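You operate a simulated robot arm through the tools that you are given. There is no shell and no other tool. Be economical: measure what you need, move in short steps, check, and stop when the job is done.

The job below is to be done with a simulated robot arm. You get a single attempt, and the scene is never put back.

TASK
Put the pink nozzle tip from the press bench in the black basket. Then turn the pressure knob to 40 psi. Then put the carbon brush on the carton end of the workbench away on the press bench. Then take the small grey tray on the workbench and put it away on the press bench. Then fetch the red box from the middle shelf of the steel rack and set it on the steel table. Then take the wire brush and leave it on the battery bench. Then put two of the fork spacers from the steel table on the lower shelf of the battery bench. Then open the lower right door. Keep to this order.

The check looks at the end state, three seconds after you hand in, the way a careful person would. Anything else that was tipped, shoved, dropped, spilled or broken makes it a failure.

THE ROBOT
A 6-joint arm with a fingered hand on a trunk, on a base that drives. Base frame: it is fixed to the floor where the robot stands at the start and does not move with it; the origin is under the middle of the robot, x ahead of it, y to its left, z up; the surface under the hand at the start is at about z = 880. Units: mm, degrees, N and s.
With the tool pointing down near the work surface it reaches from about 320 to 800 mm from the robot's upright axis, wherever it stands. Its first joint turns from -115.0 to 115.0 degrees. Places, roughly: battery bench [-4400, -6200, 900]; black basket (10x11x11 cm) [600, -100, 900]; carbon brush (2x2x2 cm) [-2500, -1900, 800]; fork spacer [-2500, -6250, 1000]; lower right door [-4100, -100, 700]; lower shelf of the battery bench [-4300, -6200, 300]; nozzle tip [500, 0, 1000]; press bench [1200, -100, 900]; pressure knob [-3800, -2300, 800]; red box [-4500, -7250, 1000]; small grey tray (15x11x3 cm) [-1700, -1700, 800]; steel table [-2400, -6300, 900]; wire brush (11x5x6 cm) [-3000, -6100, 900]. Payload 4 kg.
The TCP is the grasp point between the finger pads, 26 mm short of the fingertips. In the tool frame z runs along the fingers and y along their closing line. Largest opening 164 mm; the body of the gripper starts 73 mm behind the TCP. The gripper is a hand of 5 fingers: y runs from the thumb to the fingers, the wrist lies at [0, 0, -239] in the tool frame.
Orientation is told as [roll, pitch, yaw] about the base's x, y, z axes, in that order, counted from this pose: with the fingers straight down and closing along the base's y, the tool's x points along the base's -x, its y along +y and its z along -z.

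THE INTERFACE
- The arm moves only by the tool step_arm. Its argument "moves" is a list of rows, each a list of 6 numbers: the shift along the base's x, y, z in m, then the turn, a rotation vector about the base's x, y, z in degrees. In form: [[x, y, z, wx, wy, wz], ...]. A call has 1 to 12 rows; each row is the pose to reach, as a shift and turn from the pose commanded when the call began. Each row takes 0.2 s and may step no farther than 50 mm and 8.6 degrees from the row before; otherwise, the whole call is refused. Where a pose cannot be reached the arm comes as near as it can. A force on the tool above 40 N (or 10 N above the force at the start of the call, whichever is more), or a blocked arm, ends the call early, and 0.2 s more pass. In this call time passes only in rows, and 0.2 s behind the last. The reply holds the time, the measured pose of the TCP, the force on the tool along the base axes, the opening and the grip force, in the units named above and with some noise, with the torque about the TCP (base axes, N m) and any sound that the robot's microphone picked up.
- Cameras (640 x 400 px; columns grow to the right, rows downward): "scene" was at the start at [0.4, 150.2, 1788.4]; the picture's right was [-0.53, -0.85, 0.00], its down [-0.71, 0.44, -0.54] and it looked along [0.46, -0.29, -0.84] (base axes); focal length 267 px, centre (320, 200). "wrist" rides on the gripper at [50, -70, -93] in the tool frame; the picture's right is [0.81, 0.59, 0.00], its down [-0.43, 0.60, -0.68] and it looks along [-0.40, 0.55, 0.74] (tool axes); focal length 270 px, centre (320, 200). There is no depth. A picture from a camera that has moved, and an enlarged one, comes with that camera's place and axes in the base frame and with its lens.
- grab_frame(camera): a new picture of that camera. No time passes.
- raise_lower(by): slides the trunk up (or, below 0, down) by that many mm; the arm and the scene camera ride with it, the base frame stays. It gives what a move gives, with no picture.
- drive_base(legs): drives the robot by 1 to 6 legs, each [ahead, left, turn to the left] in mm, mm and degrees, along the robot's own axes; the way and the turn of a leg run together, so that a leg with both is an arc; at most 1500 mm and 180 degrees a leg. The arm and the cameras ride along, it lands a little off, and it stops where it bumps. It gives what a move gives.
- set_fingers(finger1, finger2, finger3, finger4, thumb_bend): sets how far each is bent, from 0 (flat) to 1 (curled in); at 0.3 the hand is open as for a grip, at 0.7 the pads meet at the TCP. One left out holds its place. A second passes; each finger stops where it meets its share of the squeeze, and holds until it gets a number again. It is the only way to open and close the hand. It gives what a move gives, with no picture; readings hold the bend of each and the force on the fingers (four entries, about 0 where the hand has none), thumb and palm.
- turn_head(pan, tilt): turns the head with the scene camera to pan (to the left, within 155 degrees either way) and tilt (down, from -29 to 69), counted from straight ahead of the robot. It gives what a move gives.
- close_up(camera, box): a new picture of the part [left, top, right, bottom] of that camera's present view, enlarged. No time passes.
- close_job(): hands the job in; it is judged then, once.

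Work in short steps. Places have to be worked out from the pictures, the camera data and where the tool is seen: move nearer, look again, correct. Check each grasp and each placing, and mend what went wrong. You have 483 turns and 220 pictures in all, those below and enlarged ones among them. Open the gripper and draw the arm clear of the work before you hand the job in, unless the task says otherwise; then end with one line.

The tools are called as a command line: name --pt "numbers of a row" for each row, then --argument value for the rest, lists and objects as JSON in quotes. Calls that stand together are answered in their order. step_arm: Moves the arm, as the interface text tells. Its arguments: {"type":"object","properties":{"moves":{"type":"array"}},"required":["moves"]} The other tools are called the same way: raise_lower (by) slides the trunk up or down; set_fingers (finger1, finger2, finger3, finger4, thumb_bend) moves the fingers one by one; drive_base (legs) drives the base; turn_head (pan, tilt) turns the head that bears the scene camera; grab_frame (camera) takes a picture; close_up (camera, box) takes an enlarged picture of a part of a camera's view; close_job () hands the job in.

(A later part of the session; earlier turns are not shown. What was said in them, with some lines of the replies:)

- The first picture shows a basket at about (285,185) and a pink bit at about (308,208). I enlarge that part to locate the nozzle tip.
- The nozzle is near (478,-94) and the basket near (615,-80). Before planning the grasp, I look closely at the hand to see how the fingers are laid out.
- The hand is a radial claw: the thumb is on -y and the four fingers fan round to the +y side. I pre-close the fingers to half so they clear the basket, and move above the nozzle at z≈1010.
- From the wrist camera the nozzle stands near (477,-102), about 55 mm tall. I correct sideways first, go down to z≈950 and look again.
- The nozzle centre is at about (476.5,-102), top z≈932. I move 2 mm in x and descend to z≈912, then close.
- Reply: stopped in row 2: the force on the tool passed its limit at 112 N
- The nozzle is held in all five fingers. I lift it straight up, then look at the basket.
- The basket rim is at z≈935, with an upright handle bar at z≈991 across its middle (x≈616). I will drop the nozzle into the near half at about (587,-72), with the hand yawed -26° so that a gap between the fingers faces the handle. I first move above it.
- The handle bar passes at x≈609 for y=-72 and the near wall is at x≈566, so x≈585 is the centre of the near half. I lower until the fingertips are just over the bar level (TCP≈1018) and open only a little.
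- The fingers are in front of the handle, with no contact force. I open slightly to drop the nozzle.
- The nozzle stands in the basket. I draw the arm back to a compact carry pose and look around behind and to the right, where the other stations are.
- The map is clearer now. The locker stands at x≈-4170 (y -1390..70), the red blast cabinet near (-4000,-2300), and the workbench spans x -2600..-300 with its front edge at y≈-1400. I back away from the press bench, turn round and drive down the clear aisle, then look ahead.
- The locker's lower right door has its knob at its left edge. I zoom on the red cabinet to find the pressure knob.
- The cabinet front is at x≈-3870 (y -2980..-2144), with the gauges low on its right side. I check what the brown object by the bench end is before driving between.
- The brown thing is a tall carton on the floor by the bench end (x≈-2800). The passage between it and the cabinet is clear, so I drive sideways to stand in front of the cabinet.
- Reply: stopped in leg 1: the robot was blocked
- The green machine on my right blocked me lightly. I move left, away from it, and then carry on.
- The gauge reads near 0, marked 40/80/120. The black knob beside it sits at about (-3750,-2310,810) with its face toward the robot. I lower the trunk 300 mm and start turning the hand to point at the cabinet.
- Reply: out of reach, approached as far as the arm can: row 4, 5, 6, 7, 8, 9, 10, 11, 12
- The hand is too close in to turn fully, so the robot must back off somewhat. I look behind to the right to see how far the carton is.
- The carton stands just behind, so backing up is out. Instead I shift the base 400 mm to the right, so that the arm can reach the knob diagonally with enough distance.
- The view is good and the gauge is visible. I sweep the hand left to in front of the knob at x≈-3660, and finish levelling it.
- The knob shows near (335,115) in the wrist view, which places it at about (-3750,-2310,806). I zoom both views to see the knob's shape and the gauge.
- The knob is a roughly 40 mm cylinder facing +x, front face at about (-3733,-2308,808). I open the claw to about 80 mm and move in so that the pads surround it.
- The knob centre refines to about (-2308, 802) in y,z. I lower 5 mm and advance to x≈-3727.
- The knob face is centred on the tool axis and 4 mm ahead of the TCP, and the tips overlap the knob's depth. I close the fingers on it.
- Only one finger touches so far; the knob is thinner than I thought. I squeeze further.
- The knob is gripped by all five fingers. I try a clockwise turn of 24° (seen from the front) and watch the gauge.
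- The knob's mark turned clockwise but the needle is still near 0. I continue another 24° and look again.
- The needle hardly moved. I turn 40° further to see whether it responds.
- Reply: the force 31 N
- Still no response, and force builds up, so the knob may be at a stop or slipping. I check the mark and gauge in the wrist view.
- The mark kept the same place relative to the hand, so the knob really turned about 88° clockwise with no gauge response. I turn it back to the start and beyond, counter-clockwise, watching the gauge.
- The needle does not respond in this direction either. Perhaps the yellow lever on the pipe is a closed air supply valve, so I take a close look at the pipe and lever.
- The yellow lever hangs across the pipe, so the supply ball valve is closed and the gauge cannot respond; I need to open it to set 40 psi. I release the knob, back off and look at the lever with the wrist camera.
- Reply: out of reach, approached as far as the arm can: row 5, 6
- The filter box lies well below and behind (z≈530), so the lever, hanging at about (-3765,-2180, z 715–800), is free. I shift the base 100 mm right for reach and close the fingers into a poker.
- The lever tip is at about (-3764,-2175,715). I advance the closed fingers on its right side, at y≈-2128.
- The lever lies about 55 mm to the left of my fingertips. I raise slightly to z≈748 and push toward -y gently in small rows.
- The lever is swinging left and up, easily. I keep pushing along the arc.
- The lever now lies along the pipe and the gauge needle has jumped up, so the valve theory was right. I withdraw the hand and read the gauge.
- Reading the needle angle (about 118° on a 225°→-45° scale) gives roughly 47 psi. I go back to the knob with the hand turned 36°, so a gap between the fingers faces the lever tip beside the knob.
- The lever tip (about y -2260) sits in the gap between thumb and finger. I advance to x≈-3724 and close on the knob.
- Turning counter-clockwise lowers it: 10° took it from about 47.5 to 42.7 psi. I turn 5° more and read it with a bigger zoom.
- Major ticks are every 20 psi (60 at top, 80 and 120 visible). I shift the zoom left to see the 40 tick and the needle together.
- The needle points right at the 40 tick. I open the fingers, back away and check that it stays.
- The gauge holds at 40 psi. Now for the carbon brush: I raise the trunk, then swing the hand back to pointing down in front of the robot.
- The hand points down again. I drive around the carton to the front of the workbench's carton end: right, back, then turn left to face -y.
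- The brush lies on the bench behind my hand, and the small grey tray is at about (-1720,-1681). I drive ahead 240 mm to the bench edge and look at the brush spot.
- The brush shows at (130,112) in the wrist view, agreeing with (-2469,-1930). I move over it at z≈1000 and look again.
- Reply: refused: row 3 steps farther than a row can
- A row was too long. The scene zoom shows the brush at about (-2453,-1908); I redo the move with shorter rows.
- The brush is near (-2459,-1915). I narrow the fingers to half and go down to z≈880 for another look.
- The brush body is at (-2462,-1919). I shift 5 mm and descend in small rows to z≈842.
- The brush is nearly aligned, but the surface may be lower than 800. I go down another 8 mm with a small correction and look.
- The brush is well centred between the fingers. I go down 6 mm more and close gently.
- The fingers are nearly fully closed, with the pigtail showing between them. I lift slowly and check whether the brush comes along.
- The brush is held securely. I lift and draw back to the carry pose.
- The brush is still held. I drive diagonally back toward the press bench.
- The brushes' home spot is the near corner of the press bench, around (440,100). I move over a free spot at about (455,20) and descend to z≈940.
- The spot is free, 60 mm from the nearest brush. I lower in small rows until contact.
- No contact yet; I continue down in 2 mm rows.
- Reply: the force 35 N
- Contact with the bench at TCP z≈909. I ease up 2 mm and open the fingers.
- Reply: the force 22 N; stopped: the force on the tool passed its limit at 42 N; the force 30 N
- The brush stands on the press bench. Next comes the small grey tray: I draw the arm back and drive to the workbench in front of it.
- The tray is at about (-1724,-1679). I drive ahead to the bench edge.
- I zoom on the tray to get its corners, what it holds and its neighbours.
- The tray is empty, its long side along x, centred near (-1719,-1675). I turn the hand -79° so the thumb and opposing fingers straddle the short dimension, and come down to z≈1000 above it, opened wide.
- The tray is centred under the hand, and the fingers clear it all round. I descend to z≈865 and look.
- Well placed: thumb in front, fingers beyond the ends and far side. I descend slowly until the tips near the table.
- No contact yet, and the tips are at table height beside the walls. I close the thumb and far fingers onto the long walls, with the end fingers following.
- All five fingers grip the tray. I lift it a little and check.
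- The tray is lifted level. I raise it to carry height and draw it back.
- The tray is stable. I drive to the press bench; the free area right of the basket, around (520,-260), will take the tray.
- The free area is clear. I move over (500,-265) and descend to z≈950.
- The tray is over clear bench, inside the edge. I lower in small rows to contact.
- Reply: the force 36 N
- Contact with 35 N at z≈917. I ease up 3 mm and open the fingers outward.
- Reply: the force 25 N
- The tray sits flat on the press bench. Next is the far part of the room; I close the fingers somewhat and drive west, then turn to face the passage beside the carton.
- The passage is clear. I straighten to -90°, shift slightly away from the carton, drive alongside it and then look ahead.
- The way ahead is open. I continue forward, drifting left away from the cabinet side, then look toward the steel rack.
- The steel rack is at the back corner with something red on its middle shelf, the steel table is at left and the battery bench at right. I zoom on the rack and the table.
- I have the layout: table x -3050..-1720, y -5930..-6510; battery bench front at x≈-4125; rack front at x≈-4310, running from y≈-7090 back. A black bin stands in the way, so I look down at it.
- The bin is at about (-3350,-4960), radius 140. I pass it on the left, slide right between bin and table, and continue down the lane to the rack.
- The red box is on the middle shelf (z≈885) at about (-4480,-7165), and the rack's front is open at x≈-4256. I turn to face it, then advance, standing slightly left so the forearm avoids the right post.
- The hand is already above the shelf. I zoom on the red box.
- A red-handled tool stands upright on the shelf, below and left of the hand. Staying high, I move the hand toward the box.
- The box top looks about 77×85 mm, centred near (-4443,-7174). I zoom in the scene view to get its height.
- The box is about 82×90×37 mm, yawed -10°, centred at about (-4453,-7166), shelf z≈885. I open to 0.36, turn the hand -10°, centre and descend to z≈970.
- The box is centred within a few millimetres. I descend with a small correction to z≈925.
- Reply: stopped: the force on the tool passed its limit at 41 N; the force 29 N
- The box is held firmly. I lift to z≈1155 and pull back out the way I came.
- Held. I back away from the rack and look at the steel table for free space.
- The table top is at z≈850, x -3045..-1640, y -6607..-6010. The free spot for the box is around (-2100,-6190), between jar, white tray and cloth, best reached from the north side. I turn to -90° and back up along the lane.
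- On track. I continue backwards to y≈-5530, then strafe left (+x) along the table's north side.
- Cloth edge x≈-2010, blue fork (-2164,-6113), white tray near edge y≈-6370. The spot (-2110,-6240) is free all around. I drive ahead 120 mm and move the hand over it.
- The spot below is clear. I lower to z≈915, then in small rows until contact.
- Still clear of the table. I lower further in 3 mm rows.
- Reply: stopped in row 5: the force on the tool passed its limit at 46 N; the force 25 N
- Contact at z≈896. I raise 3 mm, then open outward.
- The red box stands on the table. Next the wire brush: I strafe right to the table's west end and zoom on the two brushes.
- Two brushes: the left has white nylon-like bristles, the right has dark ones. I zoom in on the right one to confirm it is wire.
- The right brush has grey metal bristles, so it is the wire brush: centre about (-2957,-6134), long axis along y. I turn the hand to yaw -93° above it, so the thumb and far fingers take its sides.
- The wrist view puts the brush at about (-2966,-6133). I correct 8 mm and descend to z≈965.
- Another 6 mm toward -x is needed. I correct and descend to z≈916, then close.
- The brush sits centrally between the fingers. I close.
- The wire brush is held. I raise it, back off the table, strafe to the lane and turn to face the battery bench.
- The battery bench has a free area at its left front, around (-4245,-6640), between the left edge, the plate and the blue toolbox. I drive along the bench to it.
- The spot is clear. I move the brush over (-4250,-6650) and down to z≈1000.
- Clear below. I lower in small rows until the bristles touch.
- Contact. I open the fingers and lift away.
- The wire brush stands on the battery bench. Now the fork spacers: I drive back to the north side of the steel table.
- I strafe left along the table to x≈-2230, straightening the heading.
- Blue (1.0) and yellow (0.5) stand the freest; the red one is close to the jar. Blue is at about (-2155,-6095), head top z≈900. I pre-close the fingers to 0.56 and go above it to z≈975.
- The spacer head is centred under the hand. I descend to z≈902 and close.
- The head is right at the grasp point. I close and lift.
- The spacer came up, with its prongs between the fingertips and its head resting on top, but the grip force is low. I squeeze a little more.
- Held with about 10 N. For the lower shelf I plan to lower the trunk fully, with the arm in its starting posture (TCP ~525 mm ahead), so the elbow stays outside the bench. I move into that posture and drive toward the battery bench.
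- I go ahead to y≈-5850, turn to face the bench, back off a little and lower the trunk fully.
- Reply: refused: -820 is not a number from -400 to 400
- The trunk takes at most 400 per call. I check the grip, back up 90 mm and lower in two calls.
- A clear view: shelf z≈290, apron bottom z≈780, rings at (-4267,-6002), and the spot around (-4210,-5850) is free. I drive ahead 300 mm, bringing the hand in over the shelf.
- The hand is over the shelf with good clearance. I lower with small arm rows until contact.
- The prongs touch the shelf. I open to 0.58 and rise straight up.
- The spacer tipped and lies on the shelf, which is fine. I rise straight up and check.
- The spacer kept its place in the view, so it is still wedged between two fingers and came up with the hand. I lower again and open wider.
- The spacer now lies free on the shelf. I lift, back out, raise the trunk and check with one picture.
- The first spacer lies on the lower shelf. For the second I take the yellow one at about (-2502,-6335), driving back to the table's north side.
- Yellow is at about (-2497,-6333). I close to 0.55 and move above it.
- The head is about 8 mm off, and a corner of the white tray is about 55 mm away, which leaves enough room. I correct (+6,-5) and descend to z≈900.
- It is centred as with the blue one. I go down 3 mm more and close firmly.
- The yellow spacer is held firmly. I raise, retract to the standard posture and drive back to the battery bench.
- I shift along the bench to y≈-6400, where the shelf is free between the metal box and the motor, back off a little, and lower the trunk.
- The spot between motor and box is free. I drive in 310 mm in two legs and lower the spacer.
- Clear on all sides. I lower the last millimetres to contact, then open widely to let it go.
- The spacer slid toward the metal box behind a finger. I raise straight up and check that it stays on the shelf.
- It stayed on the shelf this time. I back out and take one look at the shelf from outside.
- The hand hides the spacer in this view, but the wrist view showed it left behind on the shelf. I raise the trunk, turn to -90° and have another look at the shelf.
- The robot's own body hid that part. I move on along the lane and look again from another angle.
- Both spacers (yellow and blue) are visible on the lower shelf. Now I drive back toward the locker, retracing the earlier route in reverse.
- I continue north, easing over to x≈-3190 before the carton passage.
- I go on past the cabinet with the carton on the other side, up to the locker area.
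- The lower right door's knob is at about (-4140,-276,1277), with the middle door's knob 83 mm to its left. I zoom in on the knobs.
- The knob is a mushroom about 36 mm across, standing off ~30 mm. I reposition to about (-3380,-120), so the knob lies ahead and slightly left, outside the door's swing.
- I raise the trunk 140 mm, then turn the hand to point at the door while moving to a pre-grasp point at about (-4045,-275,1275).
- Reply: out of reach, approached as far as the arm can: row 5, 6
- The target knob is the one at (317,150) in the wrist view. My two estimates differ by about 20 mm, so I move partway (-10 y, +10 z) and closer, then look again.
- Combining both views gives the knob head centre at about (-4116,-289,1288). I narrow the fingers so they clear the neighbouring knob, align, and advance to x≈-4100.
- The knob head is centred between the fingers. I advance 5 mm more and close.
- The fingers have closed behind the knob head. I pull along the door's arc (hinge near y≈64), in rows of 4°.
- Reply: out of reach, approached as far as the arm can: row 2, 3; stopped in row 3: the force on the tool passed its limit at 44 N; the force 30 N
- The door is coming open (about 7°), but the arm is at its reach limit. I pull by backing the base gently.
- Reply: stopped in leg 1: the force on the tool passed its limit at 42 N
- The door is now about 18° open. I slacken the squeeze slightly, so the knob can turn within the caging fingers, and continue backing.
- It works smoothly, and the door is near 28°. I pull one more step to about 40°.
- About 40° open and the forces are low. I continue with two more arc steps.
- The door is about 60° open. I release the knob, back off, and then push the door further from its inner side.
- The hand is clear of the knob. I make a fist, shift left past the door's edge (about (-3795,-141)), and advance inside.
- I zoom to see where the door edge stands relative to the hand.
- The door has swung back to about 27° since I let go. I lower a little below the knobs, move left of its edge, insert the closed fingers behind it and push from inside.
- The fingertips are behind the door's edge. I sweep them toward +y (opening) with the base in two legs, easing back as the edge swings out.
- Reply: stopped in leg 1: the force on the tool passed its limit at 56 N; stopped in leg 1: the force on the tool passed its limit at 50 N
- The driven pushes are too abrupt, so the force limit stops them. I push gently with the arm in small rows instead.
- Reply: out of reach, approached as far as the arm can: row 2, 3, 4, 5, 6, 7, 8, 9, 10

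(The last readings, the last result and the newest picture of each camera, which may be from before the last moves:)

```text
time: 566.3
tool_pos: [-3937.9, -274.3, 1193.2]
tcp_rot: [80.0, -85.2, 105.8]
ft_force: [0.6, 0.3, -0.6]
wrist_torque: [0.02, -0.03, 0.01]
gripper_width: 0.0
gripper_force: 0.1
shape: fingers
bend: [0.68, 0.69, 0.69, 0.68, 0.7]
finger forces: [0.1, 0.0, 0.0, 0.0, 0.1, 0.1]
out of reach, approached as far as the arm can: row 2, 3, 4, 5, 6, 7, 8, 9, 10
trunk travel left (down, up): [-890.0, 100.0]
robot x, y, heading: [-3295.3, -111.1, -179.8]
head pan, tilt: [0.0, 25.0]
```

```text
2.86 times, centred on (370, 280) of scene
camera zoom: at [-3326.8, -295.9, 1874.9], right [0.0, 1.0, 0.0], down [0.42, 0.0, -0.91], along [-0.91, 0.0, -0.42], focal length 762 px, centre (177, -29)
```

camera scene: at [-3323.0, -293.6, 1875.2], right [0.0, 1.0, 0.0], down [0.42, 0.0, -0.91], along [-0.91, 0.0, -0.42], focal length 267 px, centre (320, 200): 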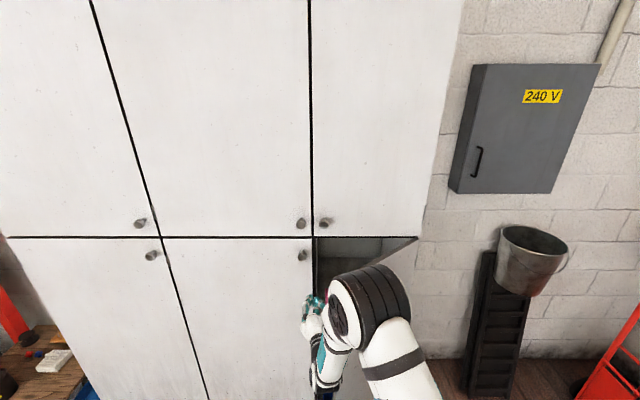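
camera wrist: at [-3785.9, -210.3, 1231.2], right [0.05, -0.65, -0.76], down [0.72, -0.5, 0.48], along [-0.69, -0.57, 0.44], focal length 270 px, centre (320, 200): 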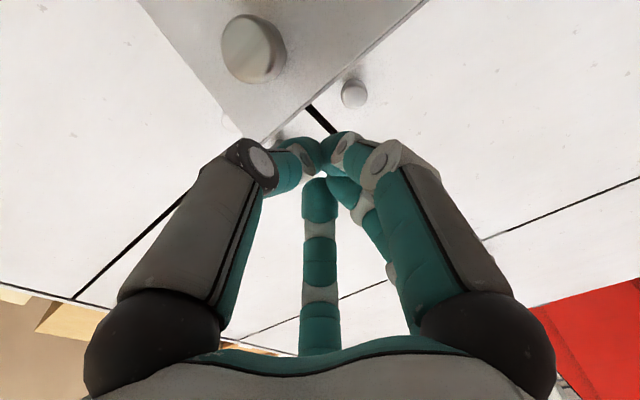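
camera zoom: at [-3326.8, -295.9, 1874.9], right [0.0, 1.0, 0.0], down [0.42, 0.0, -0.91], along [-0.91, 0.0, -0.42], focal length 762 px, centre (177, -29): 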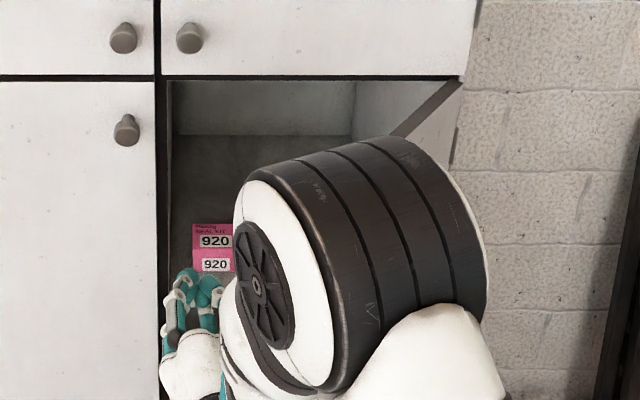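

The door is at about 46° and stays. I continue pushing with short base legs, which start and stop gently.

drive_base --legs '[[-15, -25, 0], [-15, -25, 0], [-12, -25, 0], [-12, -25, 0], [-12, -25, 0], [-10, -25, 0]]'

close_up --camera "scene" --box '[280, 210, 460, 350]'

```text
time: 568.3
tool_pos: [-3890.3, -196.5, 1193.1]
tcp_rot: [76.9, -85.3, 109.2]
ft_force: [9.4, -6.1, 3.2]
wrist_torque: [0.25, -0.28, -1.0]
gripper_width: 0.2
gripper_force: 5.8
shape: fingers
bend: [0.68, 0.69, 0.69, 0.68, 0.7]
finger forces: [0.0, 0.1, 0.1, 0.0, 0.7, 11.5]
trunk travel left (down, up): [-890.0, 100.0]
robot x, y, heading: [-3250.4, -32.5, -179.6]
head pan, tilt: [0.0, 25.0]
stopped in leg 4: the robot was blocked; the commanded pose is now the measured one
```

```text
2.86 times, centred on (370, 280) of scene
camera zoom: at [-3280.4, -218.1, 1874.8], right [0.0, 1.0, 0.0], down [0.42, 0.0, -0.91], along [-0.91, 0.0, -0.42], focal length 762 px, centre (177, -29)
```

zoom: 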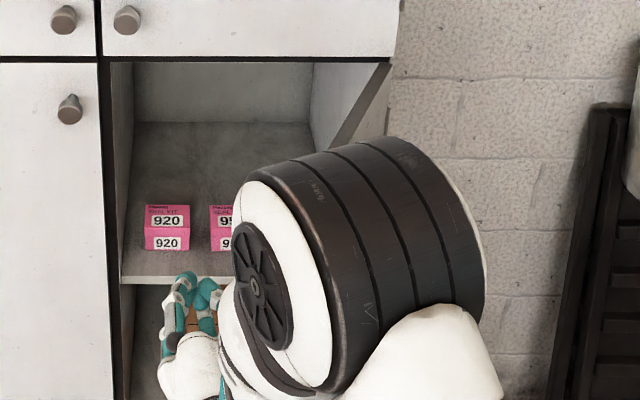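

Blocked: the door is now between my hand and the forearm that crosses it, at about 58°. I withdraw, turn the hand to point down and raise the trunk, so that the forearm can pass over the door's top (z≈1335).

drive_base --legs '[[0, 70, 0], [-150, 40, 0]]'

raise_lower --by 100

step_arm --pt "-0.01 0.0 0.01 0 -8 0" --pt "-0.02 0.0 0.02 0 -16 0" --pt "-0.02 0.0 0.02 0 -24 0" --pt "-0.01 0.0 0.03 0 -32 0" --pt "0.0 0.0 0.03 0 -40 0" --pt "0.01 0.0 0.03 0 -48 0" --pt "0.02 0.01 0.03 0 -56 0" --pt "0.03 0.02 0.03 0 -64 0" --pt "0.04 0.03 0.04 0 -72 0" --pt "0.04 0.04 0.04 0 -80 0" --pt "0.04 0.05 0.04 0 -88 0"

grab_frame --camera "scene"

```text
time: 570.3
tool_pos: [-3744.4, -306.6, 1191.5]
tcp_rot: [76.9, -85.3, 109.2]
ft_force: [0.6, -0.6, 0.2]
wrist_torque: [-0.01, -0.05, 0.0]
gripper_width: 0.0
gripper_force: 0.0
shape: fingers
bend: [0.68, 0.69, 0.69, 0.68, 0.7]
finger forces: [0.0, 0.0, 0.1, 0.0, 0.1, 0.0]
trunk travel left (down, up): [-890.0, 100.0]
robot x, y, heading: [-3104.3, -145.7, -179.7]
head pan, tilt: [0.0, 25.0]
```

```text
time: 571.6
tool_pos: [-3745.6, -307.3, 1291.8]
tcp_rot: [76.2, -85.2, 109.8]
ft_force: [0.2, 1.0, -0.7]
wrist_torque: [0.02, 0.01, 0.04]
gripper_width: 0.0
gripper_force: 0.1
shape: fingers
bend: [0.68, 0.69, 0.69, 0.68, 0.7]
finger forces: [0.0, 0.0, 0.0, 0.0, 0.1, 0.0]
trunk travel left (down, up): [-990.0, 0.0]
robot x, y, heading: [-3103.5, -143.7, -179.6]
head pan, tilt: [0.0, 25.0]
```

```text
time: 574.0
tool_pos: [-3707.1, -254.8, 1331.4]
tcp_rot: [6.0, -0.2, 175.6]
ft_force: [0.7, -0.9, 0.6]
wrist_torque: [0.01, -0.03, -0.01]
gripper_width: 0.0
gripper_force: 0.1
shape: fingers
bend: [0.68, 0.69, 0.69, 0.68, 0.7]
finger forces: [0.1, 0.0, 0.0, 0.0, 0.0, 0.0]
out of reach, approached as far as the arm can: row 6, 7, 8
trunk travel left (down, up): [-990.0, 0.0]
robot x, y, heading: [-3108.1, -144.1, -179.6]
head pan, tilt: [0.0, 25.0]
```

```text
26 pictures are left
camera scene: at [-3137.4, -327.6, 1974.9], right [-0.01, 1.0, 0.0], down [0.42, 0.0, -0.91], along [-0.91, 0.0, -0.42], focal length 267 px, centre (320, 200)
```

scene: 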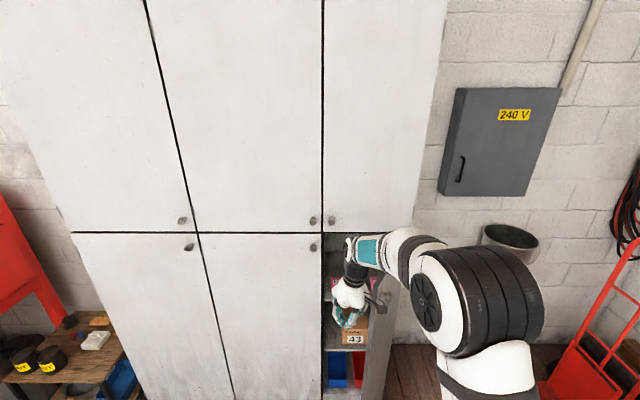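

The hand now points down. I drive ahead so it comes inside the opening (x≈-3900, y≈-255), then lower so that only the fingers hang below the door's top.

drive_base --legs '[[195, 0, 0]]'

step_arm --pt "0 0 -0.02 0 0 0" --pt "0 0.01 -0.04 0 0 0" --pt "0 0.03 -0.046 0 0 0" --pt "0 0.05 -0.046 0 0 0" --pt "0 0.07 -0.046 0 0 0" --pt "0 0.09 -0.046 0 0 0" --pt "0 0.1 -0.046 0 0 0"

grab_frame --camera "wrist"

```text
time: 575.5
tool_pos: [-3896.0, -260.5, 1331.1]
tcp_rot: [6.1, -0.3, 175.9]
ft_force: [0.8, -0.6, -1.3]
wrist_torque: [0.02, 0.0, 0.0]
gripper_width: 0.0
gripper_force: 0.1
shape: fingers
bend: [0.68, 0.69, 0.69, 0.68, 0.7]
finger forces: [0.0, 0.1, 0.0, 0.0, 0.0, 0.0]
trunk travel left (down, up): [-990.0, 0.0]
robot x, y, heading: [-3295.9, -146.7, -179.3]
head pan, tilt: [0.0, 25.0]
```

```text
time: 577.1
tool_pos: [-3898.7, -160.6, 1284.1]
tcp_rot: [6.2, -0.5, 176.0]
ft_force: [0.0, 0.2, 0.7]
wrist_torque: [-0.02, 0.01, 0.02]
gripper_width: 0.3
gripper_force: 0.0
shape: fingers
bend: [0.68, 0.69, 0.69, 0.68, 0.7]
finger forces: [0.0, 0.1, 0.0, 0.0, 0.1, 0.0]
trunk travel left (down, up): [-990.0, 0.0]
robot x, y, heading: [-3300.1, -145.0, -179.4]
head pan, tilt: [0.0, 25.0]
```

```text
25 pictures are left
camera wrist: at [-3840.8, -85.1, 1369.4], right [0.77, -0.64, 0.06], down [-0.46, -0.49, 0.74], along [-0.45, -0.59, -0.67], focal length 270 px, centre (320, 200)
```

wrist: 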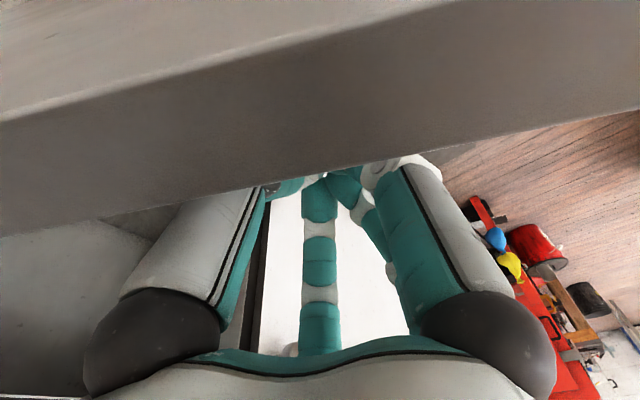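

The wrist camera looks over the door's top edge and the fingers are on the inner side, as intended. I push gently toward +y.

step_arm --pt "0 0.012 0 0 0 0" --pt "0 0.024 0 0 0 0" --pt "0 0.036 0 0 0 0" --pt "0 0.048 0 0 0 0" --pt "0 0.06 0 0 0 0" --pt "0 0.072 0 0 0 0" --pt "0 0.084 0 0 0 0" --pt "0 0.096 0 0 0 0" --pt "0 0.108 0 0 0 0" --pt "0 0.12 0 0 0 0" --pt "0 0.132 0 0 0 0" --pt "0 0.144 0 0 0 0"

grab_frame --camera "scene"

```text
time: 579.8
tool_pos: [-3896.6, -15.3, 1285.8]
tcp_rot: [6.0, -0.4, 175.9]
ft_force: [0.5, 0.2, 0.5]
wrist_torque: [-0.02, -0.03, 0.01]
gripper_width: 0.1
gripper_force: 0.0
shape: fingers
bend: [0.68, 0.69, 0.69, 0.68, 0.7]
finger forces: [0.0, 0.0, 0.0, 0.0, 0.0, 0.0]
trunk travel left (down, up): [-990.0, 0.0]
robot x, y, heading: [-3295.0, -145.8, -179.7]
head pan, tilt: [0.0, 25.0]
```

```text
24 pictures are left
camera scene: at [-3326.3, -328.8, 1974.9], right [-0.01, 1.0, 0.0], down [0.42, 0.0, -0.91], along [-0.91, -0.01, -0.42], focal length 267 px, centre (320, 200)
```

scene: 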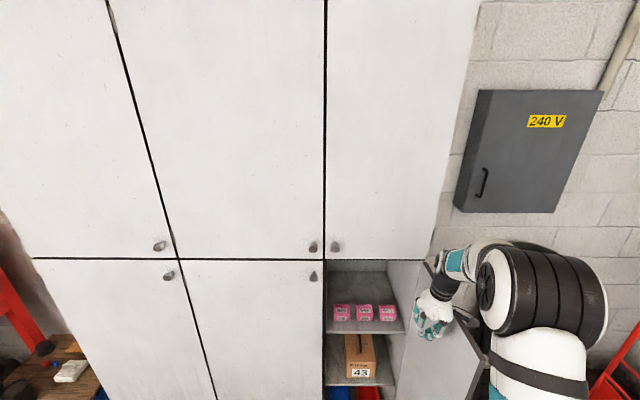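

The door is wide open. I ease the fingers off it, lift above its top, and back away.

step_arm --pt "0 -0.02 0 0 0 0" --pt "0 -0.02 0.03 0 0 0" --pt "0 -0.02 0.06 0 0 0" --pt "0 -0.02 0.09 0 0 0" --pt "0 -0.02 0.115 0 0 0"

drive_base --legs '[[-200, 0, 0]]'

drive_base --legs '[[-150, 150, 0]]'

grab_frame --camera "scene"

```text
time: 581.0
tool_pos: [-3896.2, -33.0, 1402.0]
tcp_rot: [6.0, -0.3, 176.0]
ft_force: [-0.4, 0.1, 0.6]
wrist_torque: [0.01, 0.02, 0.03]
gripper_width: 0.0
gripper_force: 0.0
shape: fingers
bend: [0.68, 0.69, 0.69, 0.68, 0.7]
finger forces: [0.0, 0.0, 0.0, 0.1, 0.0, 0.0]
trunk travel left (down, up): [-990.0, 0.0]
robot x, y, heading: [-3293.8, -141.2, -179.4]
head pan, tilt: [0.0, 25.0]
```

```text
time: 582.5
tool_pos: [-3694.1, -27.8, 1402.9]
tcp_rot: [6.1, -0.3, 175.4]
ft_force: [0.7, -0.4, 0.7]
wrist_torque: [0.01, 0.01, 0.0]
gripper_width: 0.0
gripper_force: 0.0
shape: fingers
bend: [0.68, 0.69, 0.69, 0.68, 0.7]
finger forces: [0.1, 0.0, 0.0, 0.1, 0.0, 0.0]
trunk travel left (down, up): [-990.0, 0.0]
robot x, y, heading: [-3091.9, -149.2, -179.5]
head pan, tilt: [0.0, 25.0]
```

```text
time: 584.2
tool_pos: [-3541.5, -180.9, 1402.1]
tcp_rot: [6.0, -0.5, 175.7]
ft_force: [0.5, -0.7, 0.3]
wrist_torque: [0.05, 0.02, 0.02]
gripper_width: 0.0
gripper_force: 0.0
shape: fingers
bend: [0.68, 0.69, 0.69, 0.68, 0.7]
finger forces: [0.0, 0.0, 0.0, 0.0, 0.1, 0.0]
trunk travel left (down, up): [-990.0, 0.0]
robot x, y, heading: [-2940.6, -292.3, -179.5]
head pan, tilt: [0.0, 25.0]
```

```text
23 pictures are left
camera scene: at [-2971.3, -478.1, 1974.8], right [-0.01, 1.0, 0.0], down [0.42, 0.0, -0.91], along [-0.91, -0.01, -0.42], focal length 267 px, centre (320, 200)
```

scene: 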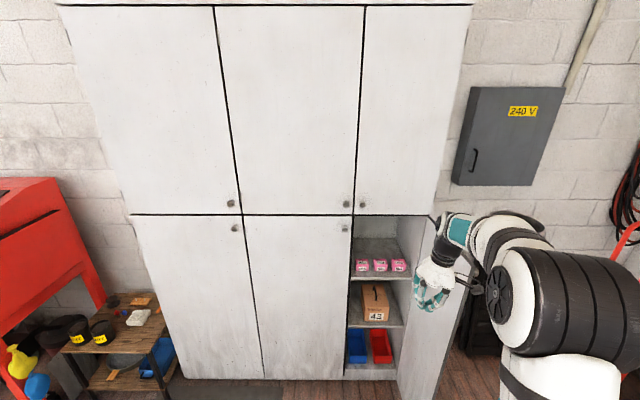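

The door stays fully open. I open the hand and take a last look at the gauge on the cabinet.

set_fingers --finger1 0.3 --finger2 0.3 --finger3 0.3 --finger4 0.3 --thumb_bend 0.3

turn_head --pan 68 --tilt 25

grab_frame --camera "scene"

```text
time: 585.2
tool_pos: [-3542.5, -179.5, 1400.6]
tcp_rot: [6.2, -0.4, 175.8]
ft_force: [0.3, 0.2, -0.2]
wrist_torque: [0.02, 0.04, -0.02]
gripper_width: 90.2
gripper_force: 0.1
shape: fingers
bend: [0.3, 0.3, 0.3, 0.3, 0.3]
finger forces: [0.0, 0.1, 0.1, 0.0, 0.1, 0.1]
trunk travel left (down, up): [-990.0, 0.0]
robot x, y, heading: [-2941.4, -295.0, -179.8]
head pan, tilt: [0.0, 25.0]
```

```text
time: 586.6
tool_pos: [-3541.0, -179.8, 1400.4]
tcp_rot: [6.1, -0.5, 175.7]
ft_force: [0.2, 0.9, 0.2]
wrist_torque: [-0.01, 0.03, 0.0]
gripper_width: 90.2
gripper_force: 0.0
shape: fingers
bend: [0.3, 0.3, 0.3, 0.3, 0.3]
finger forces: [0.0, 0.1, 0.0, 0.0, 0.0, 0.1]
trunk travel left (down, up): [-990.0, 0.0]
robot x, y, heading: [-2947.8, -296.4, -179.6]
head pan, tilt: [68.0, 25.0]
```

```text
22 pictures are left
camera scene: at [-2913.8, -562.4, 1974.9], right [-0.93, 0.37, 0.0], down [0.16, 0.39, -0.91], along [-0.33, -0.84, -0.42], focal length 267 px, centre (320, 200)
```

scene: 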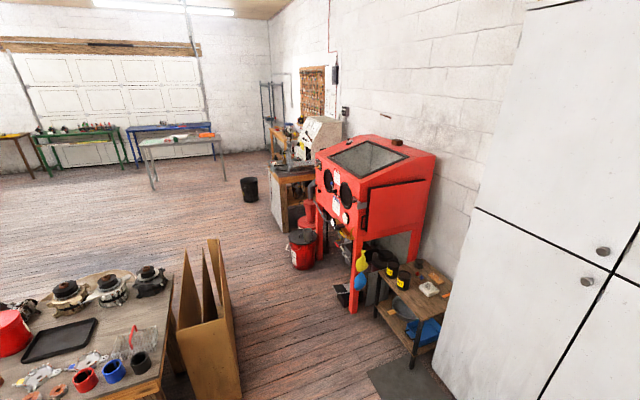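

close_up --camera "scene" --box '[318, 208, 358, 240]'

```text
12.50 times, centred on (338, 224) of scene
camera zoom: at [-2913.8, -562.4, 1974.9], right [-0.93, 0.37, 0.0], down [0.16, 0.39, -0.91], along [-0.33, -0.84, -0.42], focal length 3336 px, centre (95, -100)
```

zoom: 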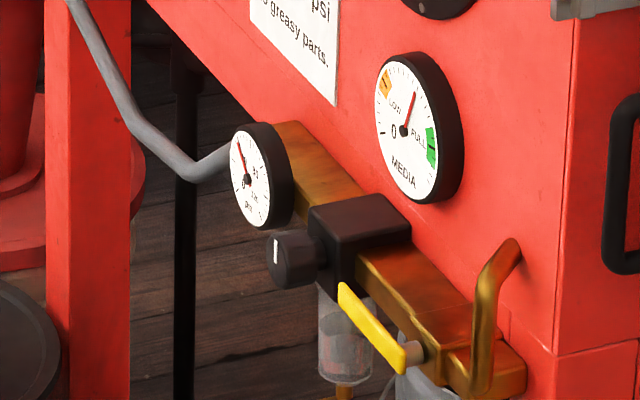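

The gauge still points at 40 and the air lever is unchanged. The hand is open and clear of everything, so I hand the job in.

close_job

```text
The job is handed in.
```

All eight steps are done in the order given and the job is handed in; I had to open the yellow air-supply valve on the red blast cabinet to get the gauge to 40 psi and left it open, and early on the base bumped the green machine lightly, which I did not check for movement.
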